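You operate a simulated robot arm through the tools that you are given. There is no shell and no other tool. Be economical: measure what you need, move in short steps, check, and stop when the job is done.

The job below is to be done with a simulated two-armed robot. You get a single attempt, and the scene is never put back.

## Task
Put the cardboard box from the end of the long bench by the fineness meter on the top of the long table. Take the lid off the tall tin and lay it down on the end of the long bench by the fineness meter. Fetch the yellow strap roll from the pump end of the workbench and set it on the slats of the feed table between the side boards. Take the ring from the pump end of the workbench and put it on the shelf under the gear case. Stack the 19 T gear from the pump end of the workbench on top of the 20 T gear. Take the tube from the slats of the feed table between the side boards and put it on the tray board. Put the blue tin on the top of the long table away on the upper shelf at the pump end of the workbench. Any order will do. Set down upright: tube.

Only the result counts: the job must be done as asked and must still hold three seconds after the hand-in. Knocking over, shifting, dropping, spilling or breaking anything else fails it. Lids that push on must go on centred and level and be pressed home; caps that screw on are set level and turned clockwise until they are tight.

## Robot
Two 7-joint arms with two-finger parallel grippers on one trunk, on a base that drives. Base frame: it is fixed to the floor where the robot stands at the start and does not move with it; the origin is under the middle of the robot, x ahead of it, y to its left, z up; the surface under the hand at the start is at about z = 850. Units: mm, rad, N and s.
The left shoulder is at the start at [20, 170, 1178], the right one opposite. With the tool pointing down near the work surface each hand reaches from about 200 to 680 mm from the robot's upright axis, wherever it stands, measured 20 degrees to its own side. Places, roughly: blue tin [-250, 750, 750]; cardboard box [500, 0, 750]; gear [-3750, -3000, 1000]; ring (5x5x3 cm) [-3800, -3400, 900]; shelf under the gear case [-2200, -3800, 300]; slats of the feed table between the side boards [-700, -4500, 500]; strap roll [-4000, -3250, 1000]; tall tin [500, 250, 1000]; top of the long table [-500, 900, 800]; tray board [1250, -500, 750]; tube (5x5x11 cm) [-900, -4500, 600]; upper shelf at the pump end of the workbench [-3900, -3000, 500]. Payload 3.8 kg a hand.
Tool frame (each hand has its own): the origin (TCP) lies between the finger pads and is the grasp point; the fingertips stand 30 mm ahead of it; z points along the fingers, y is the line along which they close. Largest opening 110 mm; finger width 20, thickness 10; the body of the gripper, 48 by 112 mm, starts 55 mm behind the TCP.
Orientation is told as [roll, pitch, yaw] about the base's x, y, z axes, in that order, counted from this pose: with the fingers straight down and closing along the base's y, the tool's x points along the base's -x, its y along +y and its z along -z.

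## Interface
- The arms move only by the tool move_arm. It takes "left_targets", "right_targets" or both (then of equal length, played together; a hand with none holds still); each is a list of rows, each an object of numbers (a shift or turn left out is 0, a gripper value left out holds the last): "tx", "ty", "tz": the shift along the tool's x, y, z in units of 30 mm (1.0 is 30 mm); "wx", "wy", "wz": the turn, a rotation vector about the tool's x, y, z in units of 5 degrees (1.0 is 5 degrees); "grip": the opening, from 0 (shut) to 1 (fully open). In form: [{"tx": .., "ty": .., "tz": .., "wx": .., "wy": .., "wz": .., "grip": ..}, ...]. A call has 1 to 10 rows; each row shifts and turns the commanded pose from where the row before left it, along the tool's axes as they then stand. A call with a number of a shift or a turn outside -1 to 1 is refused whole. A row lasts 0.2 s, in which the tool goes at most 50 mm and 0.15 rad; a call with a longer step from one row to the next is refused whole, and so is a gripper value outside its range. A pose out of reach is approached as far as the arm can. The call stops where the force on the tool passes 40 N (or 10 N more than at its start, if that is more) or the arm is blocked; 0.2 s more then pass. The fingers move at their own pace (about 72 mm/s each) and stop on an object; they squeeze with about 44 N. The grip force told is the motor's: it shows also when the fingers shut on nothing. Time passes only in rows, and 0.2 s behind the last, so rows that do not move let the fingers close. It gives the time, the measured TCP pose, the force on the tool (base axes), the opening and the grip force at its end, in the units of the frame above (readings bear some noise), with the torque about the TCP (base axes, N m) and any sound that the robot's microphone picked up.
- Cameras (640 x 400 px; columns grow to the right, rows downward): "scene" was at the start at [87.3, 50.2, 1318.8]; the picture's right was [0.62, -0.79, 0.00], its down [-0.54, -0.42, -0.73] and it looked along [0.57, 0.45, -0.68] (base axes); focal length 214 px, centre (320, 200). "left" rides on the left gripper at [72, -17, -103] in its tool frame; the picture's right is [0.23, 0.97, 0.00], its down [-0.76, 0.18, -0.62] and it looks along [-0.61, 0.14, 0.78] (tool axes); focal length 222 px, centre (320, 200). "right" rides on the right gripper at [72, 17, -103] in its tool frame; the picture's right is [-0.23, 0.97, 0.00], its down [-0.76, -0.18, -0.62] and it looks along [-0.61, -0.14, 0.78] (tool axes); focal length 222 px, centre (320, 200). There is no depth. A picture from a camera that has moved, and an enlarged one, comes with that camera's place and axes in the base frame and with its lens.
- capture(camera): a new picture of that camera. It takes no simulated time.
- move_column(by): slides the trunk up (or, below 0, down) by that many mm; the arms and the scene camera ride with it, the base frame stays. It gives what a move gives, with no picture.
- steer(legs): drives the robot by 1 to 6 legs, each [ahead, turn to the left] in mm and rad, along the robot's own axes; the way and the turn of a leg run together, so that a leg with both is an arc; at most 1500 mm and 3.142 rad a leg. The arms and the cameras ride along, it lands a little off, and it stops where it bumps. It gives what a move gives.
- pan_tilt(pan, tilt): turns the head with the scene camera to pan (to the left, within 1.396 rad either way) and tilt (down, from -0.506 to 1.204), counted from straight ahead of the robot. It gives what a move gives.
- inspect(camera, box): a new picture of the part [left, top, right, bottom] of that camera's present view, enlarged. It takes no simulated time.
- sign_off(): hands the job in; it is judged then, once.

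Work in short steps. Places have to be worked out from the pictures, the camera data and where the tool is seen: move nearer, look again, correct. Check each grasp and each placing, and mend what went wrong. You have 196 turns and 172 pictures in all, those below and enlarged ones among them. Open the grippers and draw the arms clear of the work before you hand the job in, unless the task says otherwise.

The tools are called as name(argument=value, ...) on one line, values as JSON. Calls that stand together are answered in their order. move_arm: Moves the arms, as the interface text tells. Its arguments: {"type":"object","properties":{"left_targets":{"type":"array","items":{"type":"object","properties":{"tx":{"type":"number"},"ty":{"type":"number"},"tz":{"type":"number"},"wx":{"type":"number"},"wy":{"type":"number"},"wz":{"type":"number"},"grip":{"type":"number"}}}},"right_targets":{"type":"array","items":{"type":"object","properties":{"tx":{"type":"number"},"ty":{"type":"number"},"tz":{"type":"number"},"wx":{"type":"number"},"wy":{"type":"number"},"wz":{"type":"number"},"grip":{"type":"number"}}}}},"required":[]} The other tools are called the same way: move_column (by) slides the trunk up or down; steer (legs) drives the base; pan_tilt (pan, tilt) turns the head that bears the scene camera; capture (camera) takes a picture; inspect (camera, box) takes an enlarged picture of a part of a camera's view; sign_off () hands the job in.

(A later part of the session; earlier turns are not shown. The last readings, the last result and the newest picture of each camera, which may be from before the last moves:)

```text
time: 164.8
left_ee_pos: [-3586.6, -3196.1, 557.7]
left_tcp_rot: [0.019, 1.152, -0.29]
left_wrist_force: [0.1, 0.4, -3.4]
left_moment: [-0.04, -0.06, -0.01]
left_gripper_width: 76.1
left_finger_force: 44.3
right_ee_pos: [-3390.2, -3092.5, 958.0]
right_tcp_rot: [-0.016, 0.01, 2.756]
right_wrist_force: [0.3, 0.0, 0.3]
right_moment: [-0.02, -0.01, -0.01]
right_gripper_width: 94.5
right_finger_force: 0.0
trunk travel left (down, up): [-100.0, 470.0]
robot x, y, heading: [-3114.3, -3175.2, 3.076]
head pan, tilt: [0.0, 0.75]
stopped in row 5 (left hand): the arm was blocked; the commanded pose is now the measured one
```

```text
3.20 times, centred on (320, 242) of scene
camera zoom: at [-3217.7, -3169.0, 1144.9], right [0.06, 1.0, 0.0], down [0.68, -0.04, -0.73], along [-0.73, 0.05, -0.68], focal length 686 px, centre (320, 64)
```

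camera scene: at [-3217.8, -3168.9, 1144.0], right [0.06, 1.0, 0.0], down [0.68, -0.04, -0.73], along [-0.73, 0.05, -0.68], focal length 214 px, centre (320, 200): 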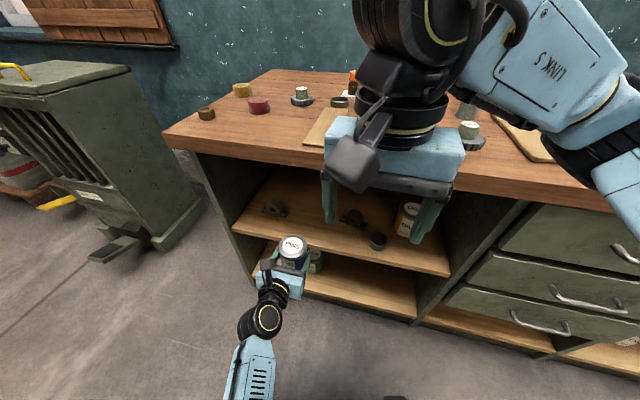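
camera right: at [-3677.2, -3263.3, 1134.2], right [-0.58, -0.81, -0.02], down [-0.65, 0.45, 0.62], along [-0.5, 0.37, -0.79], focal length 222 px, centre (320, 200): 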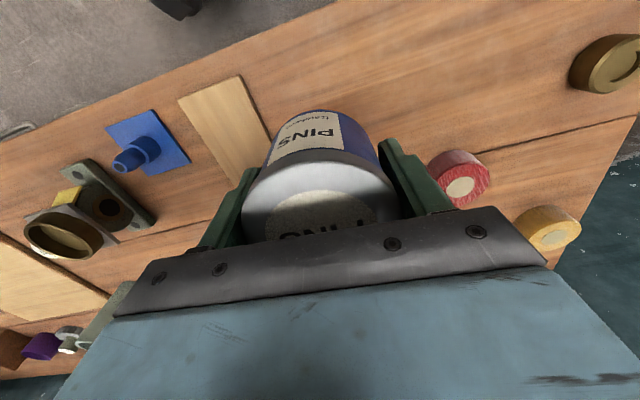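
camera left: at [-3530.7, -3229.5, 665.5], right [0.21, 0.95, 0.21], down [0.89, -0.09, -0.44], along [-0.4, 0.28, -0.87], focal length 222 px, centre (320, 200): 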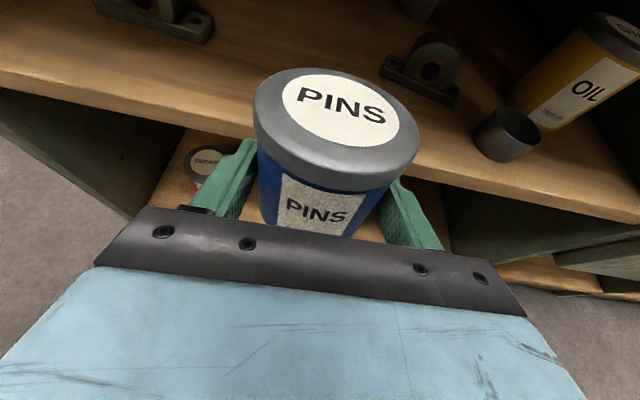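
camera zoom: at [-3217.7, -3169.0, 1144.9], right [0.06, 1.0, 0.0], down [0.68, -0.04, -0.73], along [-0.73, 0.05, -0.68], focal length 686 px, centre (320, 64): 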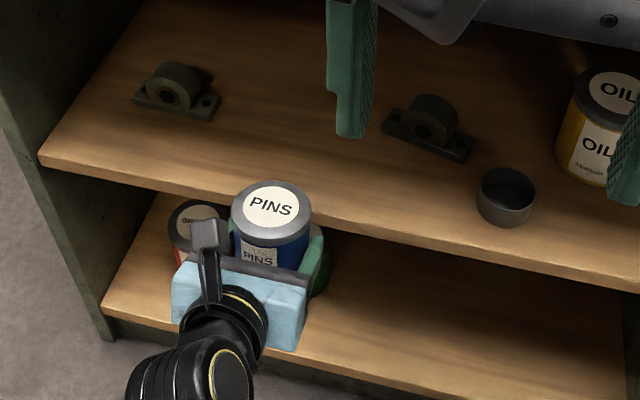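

The arm ran into its limits that low; the trunk should come down instead. I bring the hand back up and out, restoring its tilt.

move_arm(left_targets=[{"tx": 0.967, "tz": -0.9, "wy": 0.4}, {"tx": 0.967, "tz": -0.9, "wy": 0.4}, {"tx": 0.967, "tz": -0.9, "wy": 0.4}, {"tx": 0.967, "tz": -0.9, "wy": 0.4}, {}])

move_column(by=-98)

capture(camera="left")

capture(camera="scene")

```text
time: 166.1
left_ee_pos: [-3528.3, -3226.7, 693.5]
left_tcp_rot: [-0.159, 1.273, -0.472]
left_wrist_force: [-0.1, -0.1, -3.2]
left_moment: [0.03, -0.07, -0.02]
left_gripper_width: 75.9
left_finger_force: 43.8
right_ee_pos: [-3391.5, -3093.1, 955.4]
right_tcp_rot: [-0.015, 0.009, 2.755]
right_wrist_force: [-0.6, 0.8, 0.0]
right_moment: [-0.03, 0.02, -0.02]
right_gripper_width: 94.7
right_finger_force: 0.1
trunk travel left (down, up): [-100.0, 470.0]
robot x, y, heading: [-3119.6, -3173.4, 3.072]
head pan, tilt: [0.0, 0.75]
```

```text
time: 167.4
left_ee_pos: [-3523.3, -3227.8, 586.8]
left_tcp_rot: [-0.108, 1.264, -0.429]
left_wrist_force: [0.4, -0.4, -3.0]
left_moment: [-0.03, -0.05, 0.01]
left_gripper_width: 75.8
left_finger_force: 44.3
right_ee_pos: [-3390.0, -3099.2, 856.8]
right_tcp_rot: [-0.023, 0.005, 2.754]
right_wrist_force: [-0.3, -0.1, -0.4]
right_moment: [-0.01, 0.0, 0.0]
right_gripper_width: 94.6
right_finger_force: 0.1
trunk travel left (down, up): [-2.0, 568.0]
robot x, y, heading: [-3115.6, -3175.7, 3.078]
head pan, tilt: [0.0, 0.75]
```

```text
84 pictures are left
camera left: at [-3454.7, -3262.1, 688.6], right [0.25, 0.95, 0.18], down [0.83, -0.11, -0.54], along [-0.5, 0.29, -0.82], focal length 222 px, centre (320, 200)
```

left: 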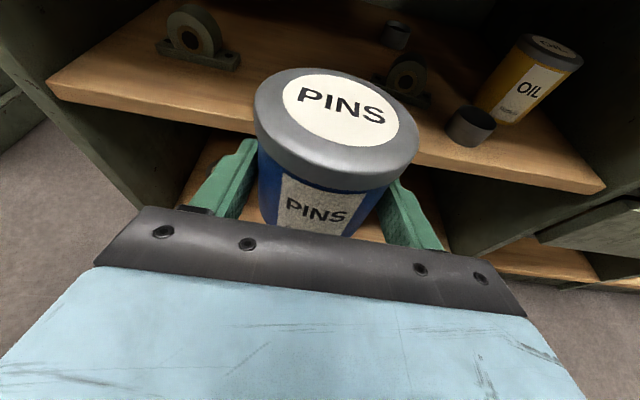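

```text
83 pictures are left
camera scene: at [-3216.5, -3176.7, 1044.7], right [0.06, 1.0, 0.01], down [0.68, -0.04, -0.73], along [-0.73, 0.05, -0.68], focal length 214 px, centre (320, 200)
```

scene: 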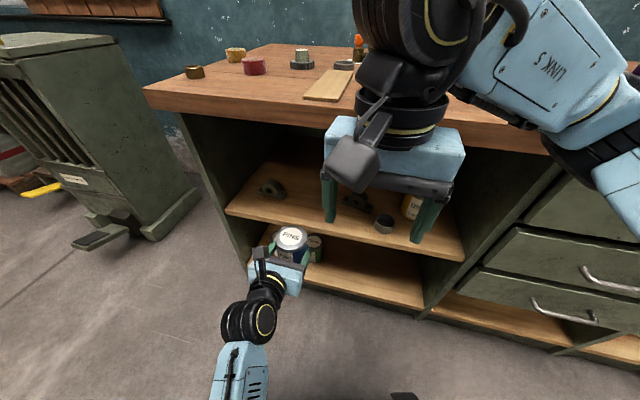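

Combining three views gives the shelf at z≈495 with its edge near [-3645,-3110], and the gap centre target ≈[-3742,-3178]. With the trunk down I advance gently partway.

move_arm(left_targets=[{"tx": 0.117, "ty": -0.133, "tz": 0.775}, {"tx": 0.117, "ty": -0.133, "tz": 0.775}, {"tx": 0.117, "ty": -0.133, "tz": 0.775}, {"tx": 0.117, "ty": -0.133, "tz": 0.775}, {"tx": 0.117, "ty": -0.133, "tz": 0.775}])

capture(camera="left")

```text
time: 168.1
left_ee_pos: [-3521.2, -3227.1, 508.7]
left_tcp_rot: [-0.003, 1.099, -0.327]
left_wrist_force: [-0.8, 1.0, -1.6]
left_moment: [0.01, -0.06, 0.04]
left_gripper_width: 76.0
left_finger_force: 43.9
right_ee_pos: [-3391.0, -3098.0, 858.8]
right_tcp_rot: [-0.022, 0.006, 2.754]
right_wrist_force: [0.7, 0.0, 0.5]
right_moment: [0.03, 0.01, -0.03]
right_gripper_width: 94.4
right_finger_force: 0.0
trunk travel left (down, up): [-2.0, 568.0]
robot x, y, heading: [-3116.3, -3172.5, 3.078]
head pan, tilt: [0.0, 0.75]
stopped in row 3 (left hand): the arm was blocked; the commanded pose is now the measured one
```

```text
82 pictures are left
camera left: at [-3471.0, -3259.0, 621.6], right [0.21, 0.96, 0.2], down [0.91, -0.12, -0.4], along [-0.36, 0.27, -0.9], focal length 222 px, centre (320, 200)
```

left: 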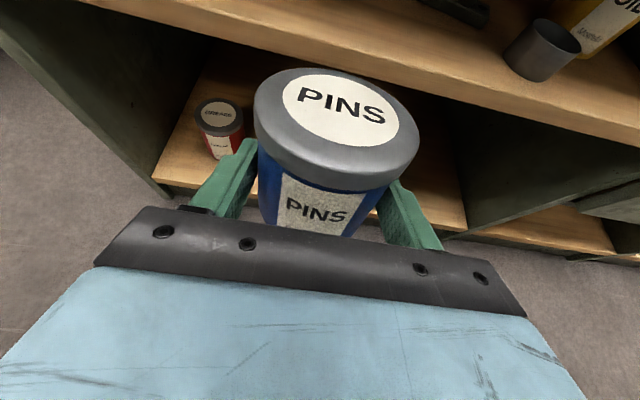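

The elbow is bending low into the robot's own base. I back the robot up 250 mm and reach out further instead, so the elbow straightens; then I'll drive the tin in.

steer(legs=[[-250, 0]])

move_arm(left_targets=[{"tx": 0.9, "tz": 0.79}, {"tx": 0.9, "tz": 0.79}, {"tx": 0.9, "tz": 0.79}, {"tx": 0.9, "tz": 0.79}, {"tx": 0.9, "tz": 0.79}, {"tx": 0.9, "tz": 0.79}, {"wy": 0.95}, {"wy": 0.95}])

capture(camera="scene")

capture(camera="left")

```text
time: 170.0
left_ee_pos: [-3269.7, -3242.8, 511.8]
left_tcp_rot: [-0.01, 1.104, -0.335]
left_wrist_force: [0.0, 0.1, -2.6]
left_moment: [-0.02, -0.06, 0.02]
left_gripper_width: 76.2
left_finger_force: 44.2
right_ee_pos: [-3135.7, -3112.6, 860.1]
right_tcp_rot: [-0.02, 0.008, 2.753]
right_wrist_force: [0.2, 1.0, 0.3]
right_moment: [0.0, -0.06, 0.0]
right_gripper_width: 94.4
right_finger_force: 0.1
trunk travel left (down, up): [-2.0, 568.0]
robot x, y, heading: [-2861.5, -3192.8, 3.076]
head pan, tilt: [0.0, 0.75]
```

```text
time: 170.6
left_ee_pos: [-3247.8, -3245.7, 441.8]
left_tcp_rot: [-0.007, 0.881, -0.346]
left_wrist_force: [0.2, 0.4, -2.9]
left_moment: [-0.03, -0.06, 0.02]
left_gripper_width: 75.7
left_finger_force: 43.5
right_ee_pos: [-3136.7, -3112.8, 859.9]
right_tcp_rot: [-0.022, 0.005, 2.751]
right_wrist_force: [-0.4, -1.3, -0.4]
right_moment: [0.02, 0.01, -0.02]
right_gripper_width: 94.8
right_finger_force: 0.1
trunk travel left (down, up): [-2.0, 568.0]
robot x, y, heading: [-2863.3, -3187.1, 3.076]
head pan, tilt: [0.0, 0.75]
stopped in row 3 (left hand): the arm was blocked; the commanded pose is now the measured one
```

```text
81 pictures are left
camera scene: at [-2963.5, -3191.2, 1046.2], right [0.07, 1.0, 0.01], down [0.68, -0.04, -0.73], along [-0.73, 0.05, -0.68], focal length 214 px, centre (320, 200)
```

scene: 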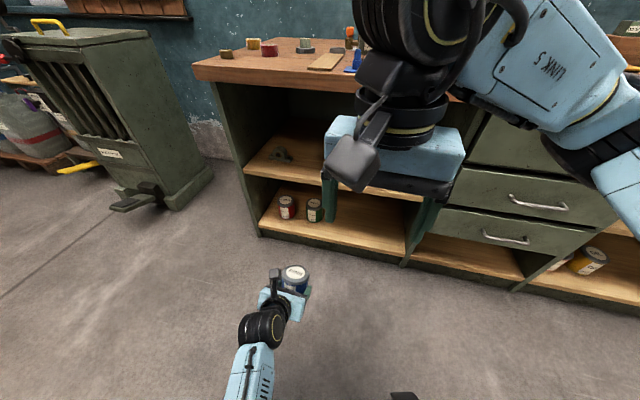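

```text
80 pictures are left
camera left: at [-3220.8, -3270.2, 562.7], right [0.19, 0.97, 0.17], down [0.97, -0.16, -0.19], along [-0.16, 0.2, -0.97], focal length 222 px, centre (320, 200)
```

left: 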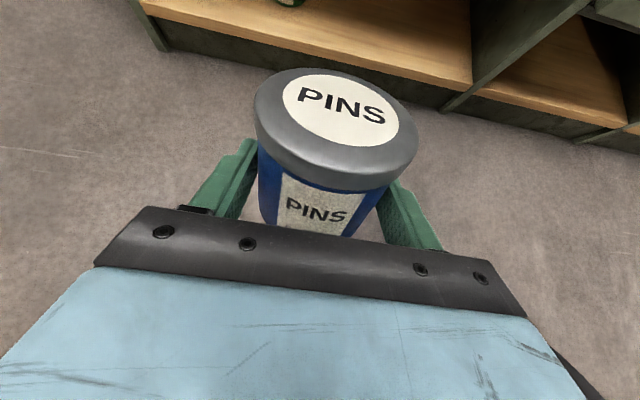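

The elbow is jammed against the base at this trunk height. I raise the trunk 250 mm to free it, then re-extend the arm forward.

move_column(by=250)

move_arm(left_targets=[{"wy": 0.9}, {"wy": 0.9}, {"wy": 0.9}, {"wy": 0.9}])

pan_tilt(pan=0.5, tilt=1.1)

capture(camera="scene")

```text
time: 173.2
left_ee_pos: [-3252.0, -3238.1, 696.5]
left_tcp_rot: [-0.001, 0.892, -0.336]
left_wrist_force: [0.0, 0.3, -3.2]
left_moment: [-0.01, -0.05, -0.01]
left_gripper_width: 76.2
left_finger_force: 43.7
right_ee_pos: [-3139.0, -3108.2, 1107.5]
right_tcp_rot: [-0.015, 0.011, 2.751]
right_wrist_force: [-0.6, 0.3, 0.3]
right_moment: [0.03, 0.04, 0.04]
right_gripper_width: 94.5
right_finger_force: 0.0
trunk travel left (down, up): [-252.0, 318.0]
robot x, y, heading: [-2864.0, -3192.2, 3.077]
head pan, tilt: [0.0, 0.75]
```

```text
time: 174.2
left_ee_pos: [-3252.0, -3238.1, 697.4]
left_tcp_rot: [0.001, 1.209, -0.335]
left_wrist_force: [-0.1, 0.8, -3.6]
left_moment: [-0.03, -0.04, 0.0]
left_gripper_width: 76.0
left_finger_force: 43.6
right_ee_pos: [-3139.7, -3109.7, 1108.1]
right_tcp_rot: [-0.015, 0.011, 2.752]
right_wrist_force: [-0.1, -0.2, -0.1]
right_moment: [-0.01, -0.01, -0.01]
right_gripper_width: 94.4
right_finger_force: 0.0
trunk travel left (down, up): [-252.0, 318.0]
robot x, y, heading: [-2864.4, -3192.3, 3.074]
head pan, tilt: [0.0, 0.75]
```

```text
time: 175.1
left_ee_pos: [-3251.6, -3238.3, 696.7]
left_tcp_rot: [0.0, 1.206, -0.337]
left_wrist_force: [0.4, 0.4, -1.6]
left_moment: [0.01, -0.07, 0.04]
left_gripper_width: 75.9
left_finger_force: 44.3
right_ee_pos: [-3138.2, -3109.1, 1108.1]
right_tcp_rot: [-0.015, 0.011, 2.752]
right_wrist_force: [0.2, -0.5, -0.3]
right_moment: [-0.03, -0.02, 0.03]
right_gripper_width: 94.4
right_finger_force: 0.0
trunk travel left (down, up): [-252.0, 318.0]
robot x, y, heading: [-2863.7, -3195.9, 3.078]
head pan, tilt: [0.499, 1.1]
```

```text
79 pictures are left
camera scene: at [-2939.8, -3217.1, 1270.3], right [-0.42, 0.91, 0.0], down [0.81, 0.37, -0.45], along [-0.41, -0.19, -0.89], focal length 214 px, centre (320, 200)
```

scene: 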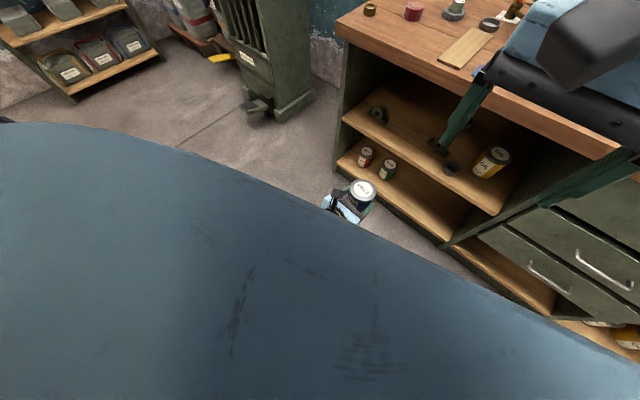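

Freed; tilt nearly right. I extend the hand forward and up (relative to the shoulder) so the arm straightens.

move_arm(left_targets=[{"wy": 0.6}, {"wy": 0.6}, {"tx": 0.64, "tz": 0.78}, {"tx": 0.64, "tz": 0.78}, {"tx": 0.64, "tz": 0.78}, {"tx": 0.64, "tz": 0.78}, {"tx": 0.64, "tz": 0.78}, {"tx": 0.64, "tz": 0.78}, {"tx": 0.64, "tz": 0.78}, {"tx": 0.64, "tz": 0.78}])

pan_tilt(pan=0.2, tilt=0.8)

capture(camera="scene")

```text
time: 177.3
left_ee_pos: [-3458.1, -3178.8, 783.1]
left_tcp_rot: [-0.064, 1.29, -0.393]
left_wrist_force: [-0.7, 0.1, -3.7]
left_moment: [-0.02, -0.05, 0.0]
left_gripper_width: 75.7
left_finger_force: 43.9
right_ee_pos: [-3139.6, -3109.9, 1108.8]
right_tcp_rot: [-0.017, 0.011, 2.752]
right_wrist_force: [-0.8, -0.2, 1.1]
right_moment: [0.01, -0.02, -0.01]
right_gripper_width: 94.6
right_finger_force: 0.2
trunk travel left (down, up): [-252.0, 318.0]
robot x, y, heading: [-2862.0, -3191.6, 3.073]
head pan, tilt: [0.499, 1.1]
```

```text
time: 178.1
left_ee_pos: [-3460.5, -3178.6, 787.0]
left_tcp_rot: [-0.078, 1.296, -0.404]
left_wrist_force: [-0.1, -0.8, -3.8]
left_moment: [-0.01, -0.01, -0.01]
left_gripper_width: 75.9
left_finger_force: 44.1
right_ee_pos: [-3137.6, -3109.1, 1109.4]
right_tcp_rot: [-0.015, 0.013, 2.753]
right_wrist_force: [-0.2, 0.2, 0.6]
right_moment: [0.01, 0.04, 0.01]
right_gripper_width: 94.5
right_finger_force: 0.0
trunk travel left (down, up): [-252.0, 318.0]
robot x, y, heading: [-2859.8, -3189.2, 3.069]
head pan, tilt: [0.201, 0.799]
```

```text
78 pictures are left
camera scene: at [-2962.5, -3201.5, 1291.9], right [-0.14, 0.99, 0.0], down [0.71, 0.1, -0.7], along [-0.69, -0.09, -0.72], focal length 214 px, centre (320, 200)
```

scene: 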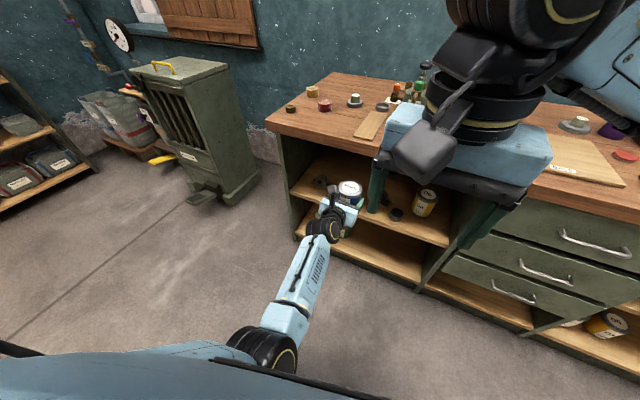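

Extended well, orientation matching the grasp. I lower the trunk in two steps, checking the hand tracks.

move_column(by=-150)

move_column(by=-80)

move_arm(left_targets=[{}])

```text
time: 179.9
left_ee_pos: [-3463.1, -3177.9, 641.1]
left_tcp_rot: [-0.09, 1.302, -0.416]
left_wrist_force: [-0.1, -0.4, -2.7]
left_moment: [-0.03, -0.03, 0.01]
left_gripper_width: 76.0
left_finger_force: 44.0
right_ee_pos: [-3139.0, -3109.3, 957.9]
right_tcp_rot: [-0.016, 0.01, 2.752]
right_wrist_force: [-0.2, -0.7, 0.6]
right_moment: [-0.02, 0.0, -0.01]
right_gripper_width: 94.7
right_finger_force: 0.0
trunk travel left (down, up): [-102.0, 468.0]
robot x, y, heading: [-2864.0, -3194.7, 3.077]
head pan, tilt: [0.201, 0.799]
```

```text
time: 181.1
left_ee_pos: [-3463.8, -3179.1, 561.7]
left_tcp_rot: [-0.09, 1.304, -0.416]
left_wrist_force: [-0.4, -0.1, -3.1]
left_moment: [-0.02, -0.07, 0.0]
left_gripper_width: 75.8
left_finger_force: 44.2
right_ee_pos: [-3138.5, -3108.8, 876.9]
right_tcp_rot: [-0.017, 0.011, 2.754]
right_wrist_force: [-0.3, -0.9, 0.3]
right_moment: [-0.02, 0.0, -0.02]
right_gripper_width: 94.8
right_finger_force: 0.0
trunk travel left (down, up): [-22.0, 548.0]
robot x, y, heading: [-2858.6, -3191.4, 3.077]
head pan, tilt: [0.201, 0.799]
```

```text
time: 181.4
left_ee_pos: [-3464.2, -3178.5, 561.3]
left_tcp_rot: [-0.091, 1.303, -0.418]
left_wrist_force: [-0.3, -0.2, -2.8]
left_moment: [0.0, -0.02, 0.01]
left_gripper_width: 76.2
left_finger_force: 44.1
right_ee_pos: [-3138.6, -3108.6, 876.6]
right_tcp_rot: [-0.016, 0.011, 2.751]
right_wrist_force: [0.9, 0.5, 0.0]
right_moment: [-0.01, -0.01, -0.01]
right_gripper_width: 94.6
right_finger_force: 0.0
trunk travel left (down, up): [-22.0, 548.0]
robot x, y, heading: [-2863.3, -3194.2, 3.073]
head pan, tilt: [0.201, 0.799]
```

Tracks perfectly. I nudge 15 mm left and drive forward 190 mm to bring the tin to the shelf edge.

move_arm(left_targets=[{"ty": -0.5}])

steer(legs=[[190, 0]])

capture(camera="left")

capture(camera="scene")

```text
time: 181.8
left_ee_pos: [-3464.2, -3187.0, 558.9]
left_tcp_rot: [-0.058, 1.299, -0.391]
left_wrist_force: [0.1, -0.1, -3.9]
left_moment: [0.0, -0.02, 0.01]
left_gripper_width: 76.1
left_finger_force: 43.9
right_ee_pos: [-3138.9, -3109.1, 877.0]
right_tcp_rot: [-0.016, 0.01, 2.753]
right_wrist_force: [-0.3, 0.6, 0.6]
right_moment: [0.0, -0.03, 0.0]
right_gripper_width: 94.4
right_finger_force: 0.0
trunk travel left (down, up): [-22.0, 548.0]
robot x, y, heading: [-2858.8, -3190.9, 3.075]
head pan, tilt: [0.201, 0.799]
```

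```text
time: 183.4
left_ee_pos: [-3656.4, -3178.0, 561.3]
left_tcp_rot: [-0.063, 1.304, -0.39]
left_wrist_force: [0.1, -0.3, -3.6]
left_moment: [0.01, -0.01, 0.01]
left_gripper_width: 75.6
left_finger_force: 43.9
right_ee_pos: [-3329.1, -3096.3, 877.5]
right_tcp_rot: [-0.016, 0.009, 2.756]
right_wrist_force: [-0.2, 0.0, 0.5]
right_moment: [0.02, 0.04, -0.01]
right_gripper_width: 94.7
right_finger_force: 0.1
trunk travel left (down, up): [-22.0, 548.0]
robot x, y, heading: [-3054.1, -3176.5, 3.075]
head pan, tilt: [0.201, 0.799]
```

```text
77 pictures are left
camera left: at [-3586.0, -3216.6, 659.3], right [0.26, 0.94, 0.2], down [0.81, -0.1, -0.57], along [-0.52, 0.31, -0.79], focal length 222 px, centre (320, 200)
```

left: 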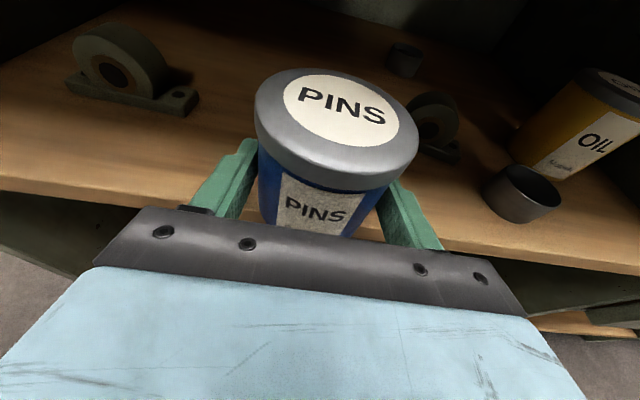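

```text
76 pictures are left
camera scene: at [-3152.7, -3189.5, 1062.0], right [-0.14, 0.99, 0.0], down [0.71, 0.1, -0.7], along [-0.69, -0.1, -0.72], focal length 214 px, centre (320, 200)
```

scene: 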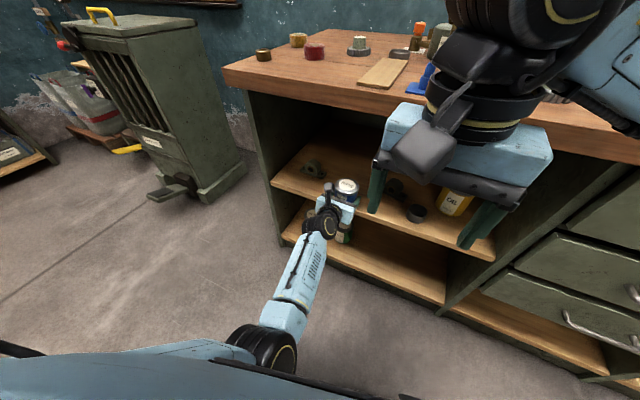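

About 20 mm of clearance over the shelf. I drive 85 mm further in, then lower by arm to contact.

steer(legs=[[85, 0]])

capture(camera="left")

move_column(by=-12)

```text
time: 184.5
left_ee_pos: [-3741.5, -3173.7, 560.7]
left_tcp_rot: [-0.071, 1.303, -0.398]
left_wrist_force: [-0.5, -0.1, -3.5]
left_moment: [0.0, -0.06, -0.01]
left_gripper_width: 75.9
left_finger_force: 44.2
right_ee_pos: [-3414.0, -3091.2, 877.8]
right_tcp_rot: [-0.015, 0.011, 2.753]
right_wrist_force: [0.3, 0.0, -0.2]
right_moment: [-0.02, -0.01, 0.01]
right_gripper_width: 94.4
right_finger_force: 0.1
trunk travel left (down, up): [-22.0, 548.0]
robot x, y, heading: [-3138.2, -3171.7, 3.077]
head pan, tilt: [0.201, 0.799]
```

```text
75 pictures are left
camera left: at [-3670.8, -3212.1, 658.5], right [0.26, 0.94, 0.2], down [0.81, -0.1, -0.57], along [-0.52, 0.31, -0.79], focal length 222 px, centre (320, 200)
```

left: 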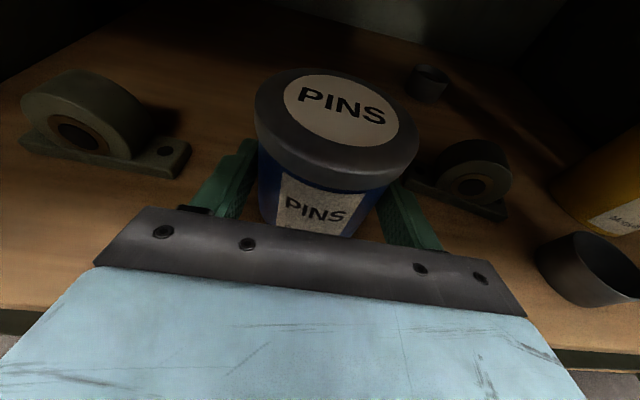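

```text
time: 185.1
left_ee_pos: [-3742.0, -3174.3, 549.5]
left_tcp_rot: [-0.075, 1.299, -0.401]
left_wrist_force: [-0.1, -0.9, -2.7]
left_moment: [0.0, -0.04, 0.04]
left_gripper_width: 76.0
left_finger_force: 43.8
right_ee_pos: [-3413.3, -3090.9, 865.6]
right_tcp_rot: [-0.015, 0.009, 2.757]
right_wrist_force: [0.2, 0.0, -0.3]
right_moment: [0.02, -0.01, -0.02]
right_gripper_width: 94.5
right_finger_force: 0.0
trunk travel left (down, up): [-10.0, 560.0]
robot x, y, heading: [-3135.9, -3175.6, 3.082]
head pan, tilt: [0.201, 0.799]
```

Both bearing blocks are near the fingers, so I'll open only slightly later. First lower a bit more to contact.

move_arm(left_targets=[{"tx": -0.12, "tz": 0.03}, {"tx": -0.12, "tz": 0.03}, {"tx": -0.12, "tz": 0.03}])

inspect(camera="left", box=[160, 100, 520, 325])

```text
time: 185.9
left_ee_pos: [-3739.7, -3182.4, 530.9]
left_tcp_rot: [-0.115, 1.292, -0.437]
left_wrist_force: [-0.1, -0.1, -2.4]
left_moment: [0.03, -0.02, 0.02]
left_gripper_width: 75.7
left_finger_force: 44.2
right_ee_pos: [-3413.6, -3091.6, 865.7]
right_tcp_rot: [-0.015, 0.01, 2.756]
right_wrist_force: [-0.5, -0.3, 0.4]
right_moment: [0.01, -0.02, 0.0]
right_gripper_width: 94.6
right_finger_force: 0.1
trunk travel left (down, up): [-10.0, 560.0]
robot x, y, heading: [-3135.5, -3173.2, 3.077]
head pan, tilt: [0.201, 0.799]
```

```text
1.78 times, centred on (340, 212) of left
camera zoom: at [-3669.2, -3218.3, 629.9], right [0.25, 0.95, 0.19], down [0.82, -0.11, -0.57], along [-0.52, 0.3, -0.8], focal length 395 px, centre (284, 178)
```

zoom: 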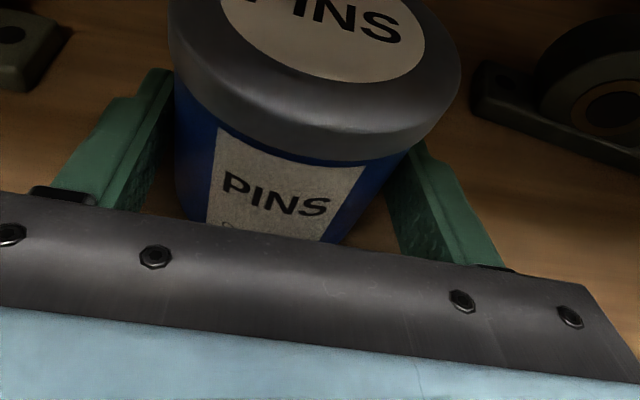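

Still no contact at TCP 531. I creep down with the trunk.

move_column(by=-4)

move_column(by=-4)

```text
time: 186.4
left_ee_pos: [-3741.7, -3182.1, 528.2]
left_tcp_rot: [-0.117, 1.292, -0.435]
left_wrist_force: [-0.4, 0.0, -3.4]
left_moment: [-0.02, -0.02, -0.01]
left_gripper_width: 75.8
left_finger_force: 43.9
right_ee_pos: [-3413.6, -3092.2, 862.8]
right_tcp_rot: [-0.016, 0.013, 2.757]
right_wrist_force: [0.4, 0.2, 0.9]
right_moment: [0.01, 0.02, -0.01]
right_gripper_width: 94.7
right_finger_force: 0.0
trunk travel left (down, up): [-6.0, 564.0]
robot x, y, heading: [-3140.7, -3169.9, 3.078]
head pan, tilt: [0.201, 0.799]
```

```text
time: 186.9
left_ee_pos: [-3742.4, -3183.6, 527.0]
left_tcp_rot: [-0.121, 1.295, -0.441]
left_wrist_force: [0.4, 1.2, -3.0]
left_moment: [-0.01, -0.05, -0.02]
left_gripper_width: 75.7
left_finger_force: 44.0
right_ee_pos: [-3413.6, -3091.6, 857.4]
right_tcp_rot: [-0.013, 0.01, 2.757]
right_wrist_force: [-0.3, -0.3, 0.1]
right_moment: [-0.02, 0.02, 0.0]
right_gripper_width: 94.6
right_finger_force: 0.0
trunk travel left (down, up): [-2.0, 568.0]
robot x, y, heading: [-3139.1, -3175.6, 3.085]
head pan, tilt: [0.201, 0.799]
```

move_arm(left_targets=[{"tx": -0.1, "tz": 0.03}, {"tx": -0.1, "tz": 0.03}])

inspect(camera="scene", box=[290, 150, 410, 225])

```text
time: 187.6
left_ee_pos: [-3741.2, -3183.2, 524.1]
left_tcp_rot: [-0.148, 1.303, -0.467]
left_wrist_force: [-1.4, 7.6, 27.0]
left_moment: [1.52, 0.44, 0.06]
left_gripper_width: 76.5
left_finger_force: 44.1
right_ee_pos: [-3412.3, -3091.7, 859.6]
right_tcp_rot: [-0.016, 0.011, 2.754]
right_wrist_force: [0.6, 0.5, -0.4]
right_moment: [-0.01, 0.0, -0.03]
right_gripper_width: 94.8
right_finger_force: 0.0
trunk travel left (down, up): [-2.0, 568.0]
robot x, y, heading: [-3134.6, -3177.2, 3.079]
head pan, tilt: [0.201, 0.799]
```

```text
5.33 times, centred on (350, 188) of scene
camera zoom: at [-3235.4, -3183.8, 1042.6], right [-0.14, 0.99, 0.0], down [0.71, 0.1, -0.7], along [-0.69, -0.1, -0.72], focal length 1144 px, centre (160, 267)
```

zoom: 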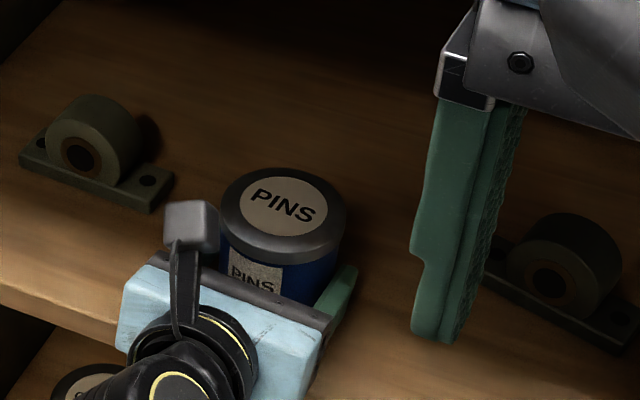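

Contact at 27 N with ample room both sides. I ease, open fully, shift the hand 9 mm left (to allow for the drive angle) and back the robot out.

move_arm(left_targets=[{"tx": 0.1}, {"grip": 1}, {"grip": 1}, {"ty": -0.3}])

capture(camera="left")

```text
time: 188.6
left_ee_pos: [-3742.5, -3191.0, 520.1]
left_tcp_rot: [-0.119, 1.289, -0.441]
left_wrist_force: [-0.1, 0.8, -0.4]
left_moment: [-0.01, -0.01, -0.01]
left_gripper_width: 110.0
left_finger_force: 0.1
right_ee_pos: [-3413.9, -3092.1, 857.3]
right_tcp_rot: [-0.016, 0.01, 2.757]
right_wrist_force: [0.1, -0.5, -0.6]
right_moment: [0.0, -0.02, -0.04]
right_gripper_width: 94.7
right_finger_force: 0.0
trunk travel left (down, up): [-2.0, 568.0]
robot x, y, heading: [-3136.6, -3172.7, 3.074]
head pan, tilt: [0.201, 0.799]
```

```text
72 pictures are left
camera left: at [-3672.3, -3227.1, 618.3], right [0.25, 0.95, 0.19], down [0.82, -0.11, -0.57], along [-0.52, 0.3, -0.8], focal length 222 px, centre (320, 200)
```

left: 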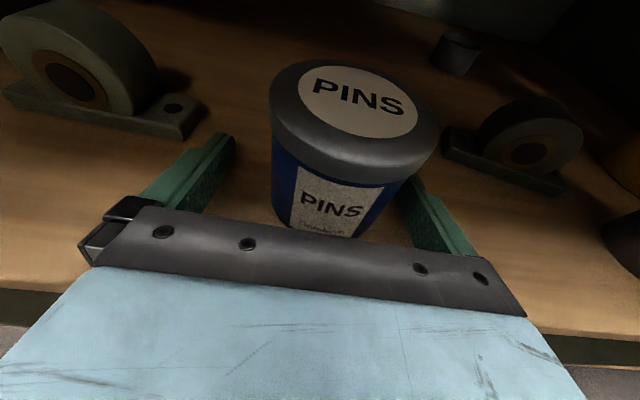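

Released and standing well. I back out 250 mm and raise the trunk.

steer(legs=[[-250, 0]])

move_column(by=330)

capture(camera="scene")

```text
time: 190.4
left_ee_pos: [-3501.1, -3204.5, 524.8]
left_tcp_rot: [-0.129, 1.297, -0.452]
left_wrist_force: [0.8, 0.2, 0.1]
left_moment: [-0.01, 0.02, 0.01]
left_gripper_width: 109.8
left_finger_force: 0.0
right_ee_pos: [-3168.3, -3107.6, 857.4]
right_tcp_rot: [-0.016, 0.011, 2.75]
right_wrist_force: [-1.1, 0.0, -0.1]
right_moment: [-0.01, 0.0, 0.03]
right_gripper_width: 94.5
right_finger_force: 0.1
trunk travel left (down, up): [-2.0, 568.0]
robot x, y, heading: [-2892.5, -3191.2, 3.071]
head pan, tilt: [0.201, 0.799]
```

```text
time: 193.6
left_ee_pos: [-3500.4, -3206.8, 854.2]
left_tcp_rot: [-0.137, 1.298, -0.459]
left_wrist_force: [-0.1, -0.2, 0.7]
left_moment: [-0.03, -0.01, 0.02]
left_gripper_width: 109.9
left_finger_force: 0.0
right_ee_pos: [-3168.5, -3106.3, 1187.3]
right_tcp_rot: [-0.016, 0.011, 2.75]
right_wrist_force: [-0.4, 0.4, 0.2]
right_moment: [-0.04, 0.03, -0.03]
right_gripper_width: 94.4
right_finger_force: 0.0
trunk travel left (down, up): [-332.0, 238.0]
robot x, y, heading: [-2892.1, -3190.0, 3.074]
head pan, tilt: [0.201, 0.799]
```

```text
71 pictures are left
camera scene: at [-2992.1, -3199.8, 1372.0], right [-0.13, 0.99, 0.0], down [0.71, 0.09, -0.7], along [-0.69, -0.09, -0.72], focal length 214 px, centre (320, 200)
```

scene: 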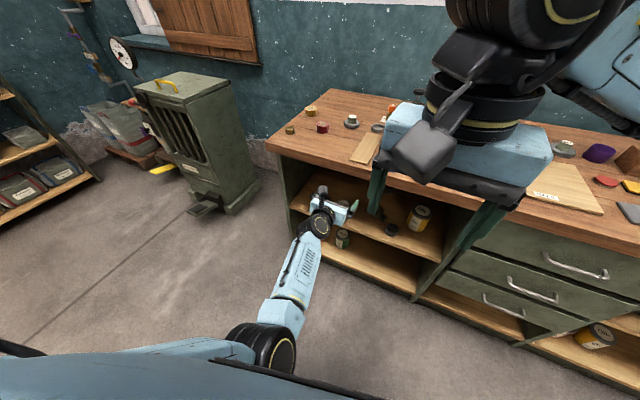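

The PINS tin is on the shelf. Next the gears with the right hand: I retract the left arm up and back, then drive to about [-3302,-3215] facing the bench.

move_arm(left_targets=[{"tx": 0.85, "tz": -0.875}, {"tx": 0.85, "tz": -0.875}, {"tx": 0.85, "tz": -0.875}, {"tx": 0.85, "tz": -0.875}, {"tx": 0.85, "tz": -0.875}, {"tx": 0.85, "tz": -0.875}, {"tx": 0.85, "tz": -0.875}, {"tx": 0.85, "tz": -0.875}])

steer(legs=[[0, 0.129], [411, 0], [0, -0.375]])

pan_tilt(pan=-0.25, tilt=0.75)

capture(camera="scene")

```text
time: 195.4
left_ee_pos: [-3356.6, -3245.7, 1101.2]
left_tcp_rot: [-0.184, 1.283, -0.507]
left_wrist_force: [-0.3, -0.9, 0.1]
left_moment: [0.01, 0.03, 0.0]
left_gripper_width: 110.0
left_finger_force: 0.0
right_ee_pos: [-3167.0, -3106.1, 1187.4]
right_tcp_rot: [-0.016, 0.01, 2.749]
right_wrist_force: [-0.5, 0.8, 0.1]
right_moment: [0.0, 0.0, 0.03]
right_gripper_width: 94.5
right_finger_force: 0.1
trunk travel left (down, up): [-332.0, 238.0]
robot x, y, heading: [-2890.2, -3188.9, 3.074]
head pan, tilt: [0.201, 0.799]
```

```text
time: 199.7
left_ee_pos: [-3768.7, -3158.2, 1103.2]
left_tcp_rot: [-0.199, 1.289, -0.766]
left_wrist_force: [0.0, 1.1, 0.7]
left_moment: [-0.02, 0.03, 0.01]
left_gripper_width: 109.8
left_finger_force: 0.0
right_ee_pos: [-3547.0, -3067.1, 1188.0]
right_tcp_rot: [-0.015, 0.009, 2.506]
right_wrist_force: [0.4, -0.3, 0.5]
right_moment: [-0.05, -0.01, -0.01]
right_gripper_width: 94.4
right_finger_force: 0.0
trunk travel left (down, up): [-332.0, 238.0]
robot x, y, heading: [-3304.0, -3216.2, 2.826]
head pan, tilt: [0.201, 0.799]
```

```text
time: 200.6
left_ee_pos: [-3768.2, -3158.9, 1103.1]
left_tcp_rot: [-0.205, 1.289, -0.77]
left_wrist_force: [0.2, -0.1, -0.6]
left_moment: [0.0, 0.01, 0.01]
left_gripper_width: 110.0
left_finger_force: 0.1
right_ee_pos: [-3549.0, -3067.7, 1188.2]
right_tcp_rot: [-0.016, 0.01, 2.504]
right_wrist_force: [0.1, -0.7, 0.0]
right_moment: [-0.02, -0.07, -0.01]
right_gripper_width: 94.7
right_finger_force: 0.0
trunk travel left (down, up): [-332.0, 238.0]
robot x, y, heading: [-3301.0, -3215.2, 2.825]
head pan, tilt: [-0.25, 0.75]
```

```text
70 pictures are left
camera scene: at [-3391.0, -3166.0, 1376.0], right [0.53, 0.85, 0.0], down [0.58, -0.36, -0.73], along [-0.62, 0.39, -0.68], focal length 214 px, centre (320, 200)
```

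scene: 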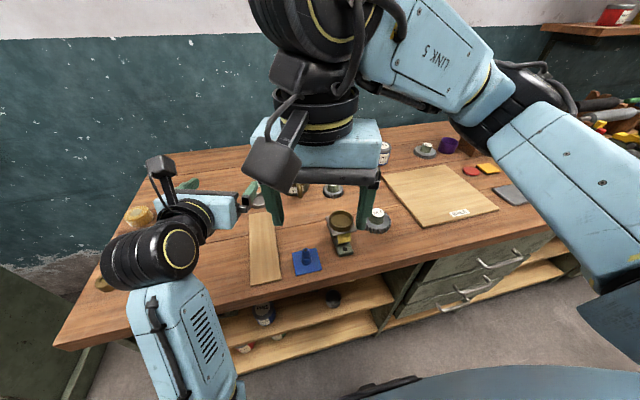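

The 19 T gear reads about [-3835,-2834]. I bring the right hand above it.

move_arm(right_targets=[{"tx": -0.946, "ty": -0.045, "tz": 0.2}, {"tx": -0.946, "ty": -0.045, "tz": 0.2}, {"tx": -0.946, "ty": -0.045, "tz": 0.2}, {"tx": -0.946, "ty": -0.045, "tz": 0.2}, {"tx": -0.946, "ty": -0.045, "tz": 0.2}, {"tx": -0.946, "ty": -0.045, "tz": 0.3}, {"tx": -0.946, "ty": -0.045, "tz": 0.3}, {"tx": -0.946, "ty": -0.045, "tz": 0.3}, {"tx": -0.946, "ty": -0.045, "tz": 0.3}, {"tx": -0.946, "ty": -0.045, "tz": 0.3}])

move_arm(right_targets=[{"tx": -0.946, "ty": -0.045, "tz": 0.5}, {"tx": -0.946, "ty": -0.045, "tz": 0.5}, {"tx": -0.946, "ty": -0.045, "tz": 0.5}])

capture(camera="right")

```text
time: 202.8
left_ee_pos: [-3769.7, -3158.0, 1103.8]
left_tcp_rot: [-0.202, 1.289, -0.767]
left_wrist_force: [-0.7, 0.3, -0.8]
left_moment: [0.02, 0.01, -0.02]
left_gripper_width: 110.1
left_finger_force: 0.1
right_ee_pos: [-3768.6, -2888.0, 1107.5]
right_tcp_rot: [-0.018, 0.009, 2.505]
right_wrist_force: [0.5, 0.3, -0.7]
right_moment: [-0.04, -0.01, -0.01]
right_gripper_width: 94.7
right_finger_force: 0.0
trunk travel left (down, up): [-332.0, 238.0]
robot x, y, heading: [-3302.0, -3215.1, 2.825]
head pan, tilt: [-0.25, 0.75]
```

```text
time: 203.6
left_ee_pos: [-3770.0, -3159.3, 1104.1]
left_tcp_rot: [-0.202, 1.288, -0.766]
left_wrist_force: [-0.3, -0.6, -0.3]
left_moment: [0.0, -0.01, -0.01]
left_gripper_width: 110.0
left_finger_force: 0.1
right_ee_pos: [-3833.3, -2834.2, 1064.8]
right_tcp_rot: [-0.017, 0.01, 2.507]
right_wrist_force: [-0.9, 0.2, 1.1]
right_moment: [0.01, -0.04, -0.03]
right_gripper_width: 94.6
right_finger_force: 0.0
trunk travel left (down, up): [-332.0, 238.0]
robot x, y, heading: [-3300.3, -3216.8, 2.828]
head pan, tilt: [-0.25, 0.75]
```

```text
69 pictures are left
camera right: at [-3787.0, -2890.9, 1169.1], right [-0.76, -0.65, -0.02], down [-0.52, 0.59, 0.62], along [-0.39, 0.48, -0.79], focal length 222 px, centre (320, 200)
```

right: 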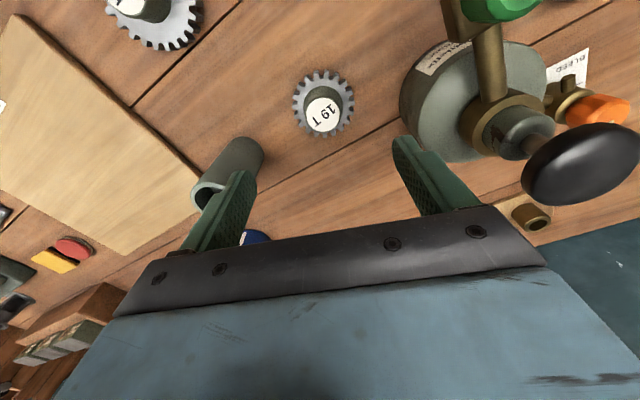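

The 19 T hub is directly below at [-3834,-2836]. I narrow the fingers to ~66 mm, descend to z≈946 and close on the hub.

move_arm(right_targets=[{"grip": 0.6}, {"tz": 1}, {"tz": 1}, {"tz": 1}, {"tz": 0.95}])

capture(camera="right")

```text
time: 204.8
left_ee_pos: [-3769.5, -3157.7, 1102.9]
left_tcp_rot: [-0.204, 1.288, -0.767]
left_wrist_force: [0.0, -0.6, -0.7]
left_moment: [0.03, -0.02, 0.04]
left_gripper_width: 110.3
left_finger_force: 0.0
right_ee_pos: [-3832.0, -2833.4, 946.9]
right_tcp_rot: [-0.016, 0.009, 2.503]
right_wrist_force: [-0.7, -0.5, 0.4]
right_moment: [-0.01, -0.01, -0.01]
right_gripper_width: 65.8
right_finger_force: 0.0
trunk travel left (down, up): [-332.0, 238.0]
robot x, y, heading: [-3303.3, -3217.2, 2.827]
head pan, tilt: [-0.25, 0.75]
```

```text
68 pictures are left
camera right: at [-3785.7, -2890.1, 1050.9], right [-0.76, -0.65, -0.02], down [-0.52, 0.59, 0.62], along [-0.39, 0.48, -0.79], focal length 222 px, centre (320, 200)
```

right: 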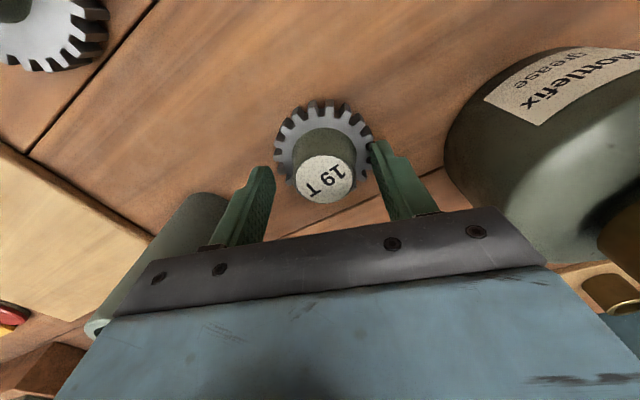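

Hub centred. Close and lift.

move_arm(right_targets=[{"tz": 0.1}, {"grip": 0}, {"grip": 0}, {"grip": 0}, {"tz": -0.5}, {"tz": -1}, {"tz": -1}, {"tz": -1}, {"tz": -1}])

capture(camera="right")

```text
time: 206.8
left_ee_pos: [-3770.2, -3157.5, 1103.1]
left_tcp_rot: [-0.205, 1.288, -0.768]
left_wrist_force: [-0.5, 0.3, -0.6]
left_moment: [0.02, 0.01, 0.03]
left_gripper_width: 110.1
left_finger_force: 0.1
right_ee_pos: [-3832.5, -2834.0, 1077.6]
right_tcp_rot: [-0.015, 0.01, 2.504]
right_wrist_force: [0.0, -0.8, -3.6]
right_moment: [-0.03, 0.0, 0.01]
right_gripper_width: 36.8
right_finger_force: 44.0
trunk travel left (down, up): [-332.0, 238.0]
robot x, y, heading: [-3302.8, -3214.0, 2.83]
head pan, tilt: [-0.25, 0.75]
```

```text
67 pictures are left
camera right: at [-3787.3, -2890.2, 1182.2], right [-0.76, -0.65, -0.02], down [-0.52, 0.59, 0.62], along [-0.39, 0.48, -0.79], focal length 222 px, centre (320, 200)
```

right: 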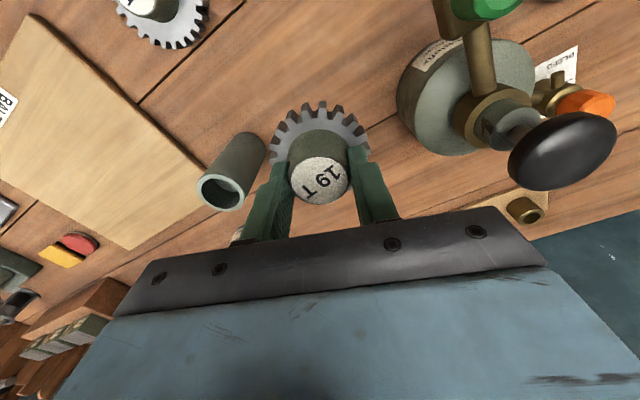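

19 T held. I lift and retract it, then drive left along the bench to about [-3416,-3567].

move_arm(right_targets=[{"tz": -1}, {"tz": -1}, {"tx": 1}, {"tx": 1}, {"tx": 1}, {"tx": 1}, {"tx": 1}, {"tx": 1}, {"tx": 1}])

steer(legs=[[-60, 0], [0, 1.574], [370, 0], [0, -1.574]])

pan_tilt(pan=-0.1, tilt=0.75)

capture(camera="scene")

```text
time: 208.8
left_ee_pos: [-3768.7, -3158.5, 1102.9]
left_tcp_rot: [-0.203, 1.287, -0.767]
left_wrist_force: [0.4, -0.5, -0.7]
left_moment: [0.0, 0.02, -0.01]
left_gripper_width: 109.9
left_finger_force: 0.1
right_ee_pos: [-3665.4, -2958.4, 1140.5]
right_tcp_rot: [-0.017, 0.012, 2.504]
right_wrist_force: [-0.2, 0.4, -3.6]
right_moment: [0.06, 0.01, -0.01]
right_gripper_width: 36.8
right_finger_force: 43.8
trunk travel left (down, up): [-332.0, 238.0]
robot x, y, heading: [-3303.4, -3214.8, 2.82]
head pan, tilt: [-0.25, 0.75]
```

```text
time: 219.5
left_ee_pos: [-3815.1, -3546.3, 1103.2]
left_tcp_rot: [-0.205, 1.288, -0.738]
left_wrist_force: [-0.6, -0.3, 0.1]
left_moment: [0.03, 0.02, -0.02]
left_gripper_width: 110.1
left_finger_force: 0.1
right_ee_pos: [-3719.2, -3344.3, 1140.3]
right_tcp_rot: [-0.015, 0.01, 2.537]
right_wrist_force: [0.5, 0.2, -4.2]
right_moment: [0.05, -0.03, 0.0]
right_gripper_width: 36.9
right_finger_force: 43.8
trunk travel left (down, up): [-332.0, 238.0]
robot x, y, heading: [-3346.1, -3588.4, 2.859]
head pan, tilt: [-0.25, 0.75]
```

```text
time: 220.2
left_ee_pos: [-3814.6, -3546.4, 1103.0]
left_tcp_rot: [-0.21, 1.286, -0.74]
left_wrist_force: [0.2, -0.3, 0.4]
left_moment: [0.0, -0.01, 0.02]
left_gripper_width: 109.9
left_finger_force: 0.0
right_ee_pos: [-3720.9, -3344.4, 1139.8]
right_tcp_rot: [-0.016, 0.011, 2.535]
right_wrist_force: [0.3, -0.5, -3.1]
right_moment: [-0.01, -0.03, 0.0]
right_gripper_width: 37.0
right_finger_force: 43.7
trunk travel left (down, up): [-332.0, 238.0]
robot x, y, heading: [-3344.1, -3586.7, 2.857]
head pan, tilt: [-0.099, 0.75]
```

```text
66 pictures are left
camera scene: at [-3443.0, -3554.0, 1376.0], right [0.37, 0.93, 0.0], down [0.63, -0.25, -0.73], along [-0.68, 0.27, -0.68], focal length 214 px, centre (320, 200)
```

scene: 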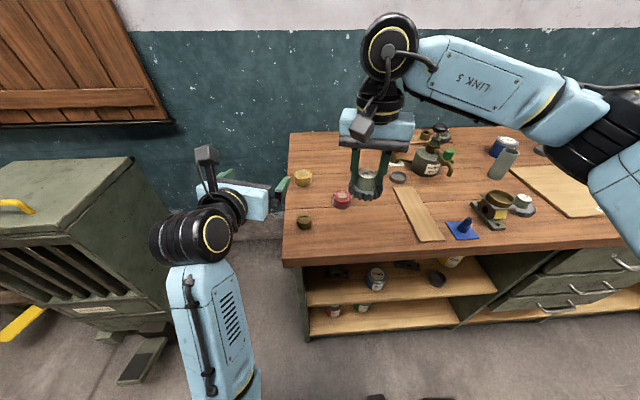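

I drive 80 mm closer and move the held gear toward the 20 T at about [-3958,-3182], staying high.

steer(legs=[[80, 0]])

move_arm(right_targets=[{"ty": -0.4, "tx": -0.6}, {"ty": -0.4, "tx": -0.6}, {"ty": -0.4, "tx": -0.6}])

capture(camera="right")

```text
time: 221.2
left_ee_pos: [-3892.5, -3524.4, 1104.3]
left_tcp_rot: [-0.205, 1.288, -0.734]
left_wrist_force: [0.4, 0.4, 0.1]
left_moment: [-0.01, -0.01, 0.0]
left_gripper_width: 109.9
left_finger_force: 0.2
right_ee_pos: [-3797.6, -3322.4, 1138.8]
right_tcp_rot: [-0.016, 0.012, 2.535]
right_wrist_force: [0.3, 0.2, -3.5]
right_moment: [-0.02, -0.02, 0.0]
right_gripper_width: 36.9
right_finger_force: 43.7
trunk travel left (down, up): [-332.0, 238.0]
robot x, y, heading: [-3422.2, -3568.5, 2.859]
head pan, tilt: [-0.099, 0.75]
```

```text
time: 222.0
left_ee_pos: [-3892.2, -3523.8, 1103.7]
left_tcp_rot: [-0.21, 1.288, -0.741]
left_wrist_force: [-0.4, 0.0, 0.2]
left_moment: [0.0, -0.03, -0.04]
left_gripper_width: 109.9
left_finger_force: 0.1
right_ee_pos: [-3820.1, -3263.0, 1141.2]
right_tcp_rot: [-0.015, 0.01, 2.537]
right_wrist_force: [-0.6, 0.6, -4.0]
right_moment: [0.0, -0.02, -0.03]
right_gripper_width: 36.8
right_finger_force: 43.6
trunk travel left (down, up): [-332.0, 238.0]
robot x, y, heading: [-3419.4, -3566.4, 2.863]
head pan, tilt: [-0.099, 0.75]
```

```text
65 pictures are left
camera right: at [-3772.6, -3318.3, 1244.6], right [-0.74, -0.67, -0.02], down [-0.54, 0.57, 0.62], along [-0.4, 0.47, -0.79], focal length 222 px, centre (320, 200)
```

right: 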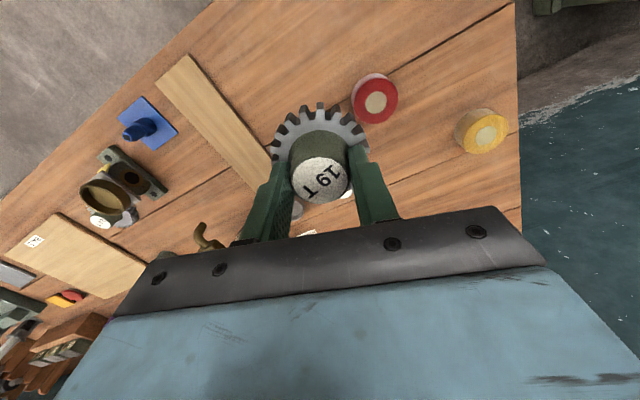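

inspect(camera="scene", box=[260, 110, 460, 235])

```text
3.20 times, centred on (360, 172) of scene
camera zoom: at [-3519.3, -3531.5, 1376.0], right [0.37, 0.93, 0.0], down [0.63, -0.25, -0.73], along [-0.68, 0.27, -0.68], focal length 686 px, centre (192, 288)
```

zoom: 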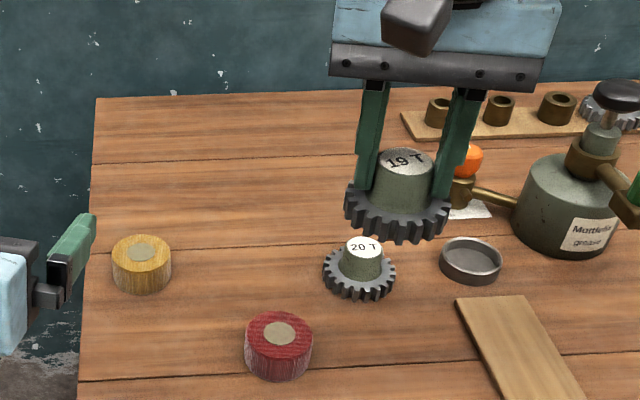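

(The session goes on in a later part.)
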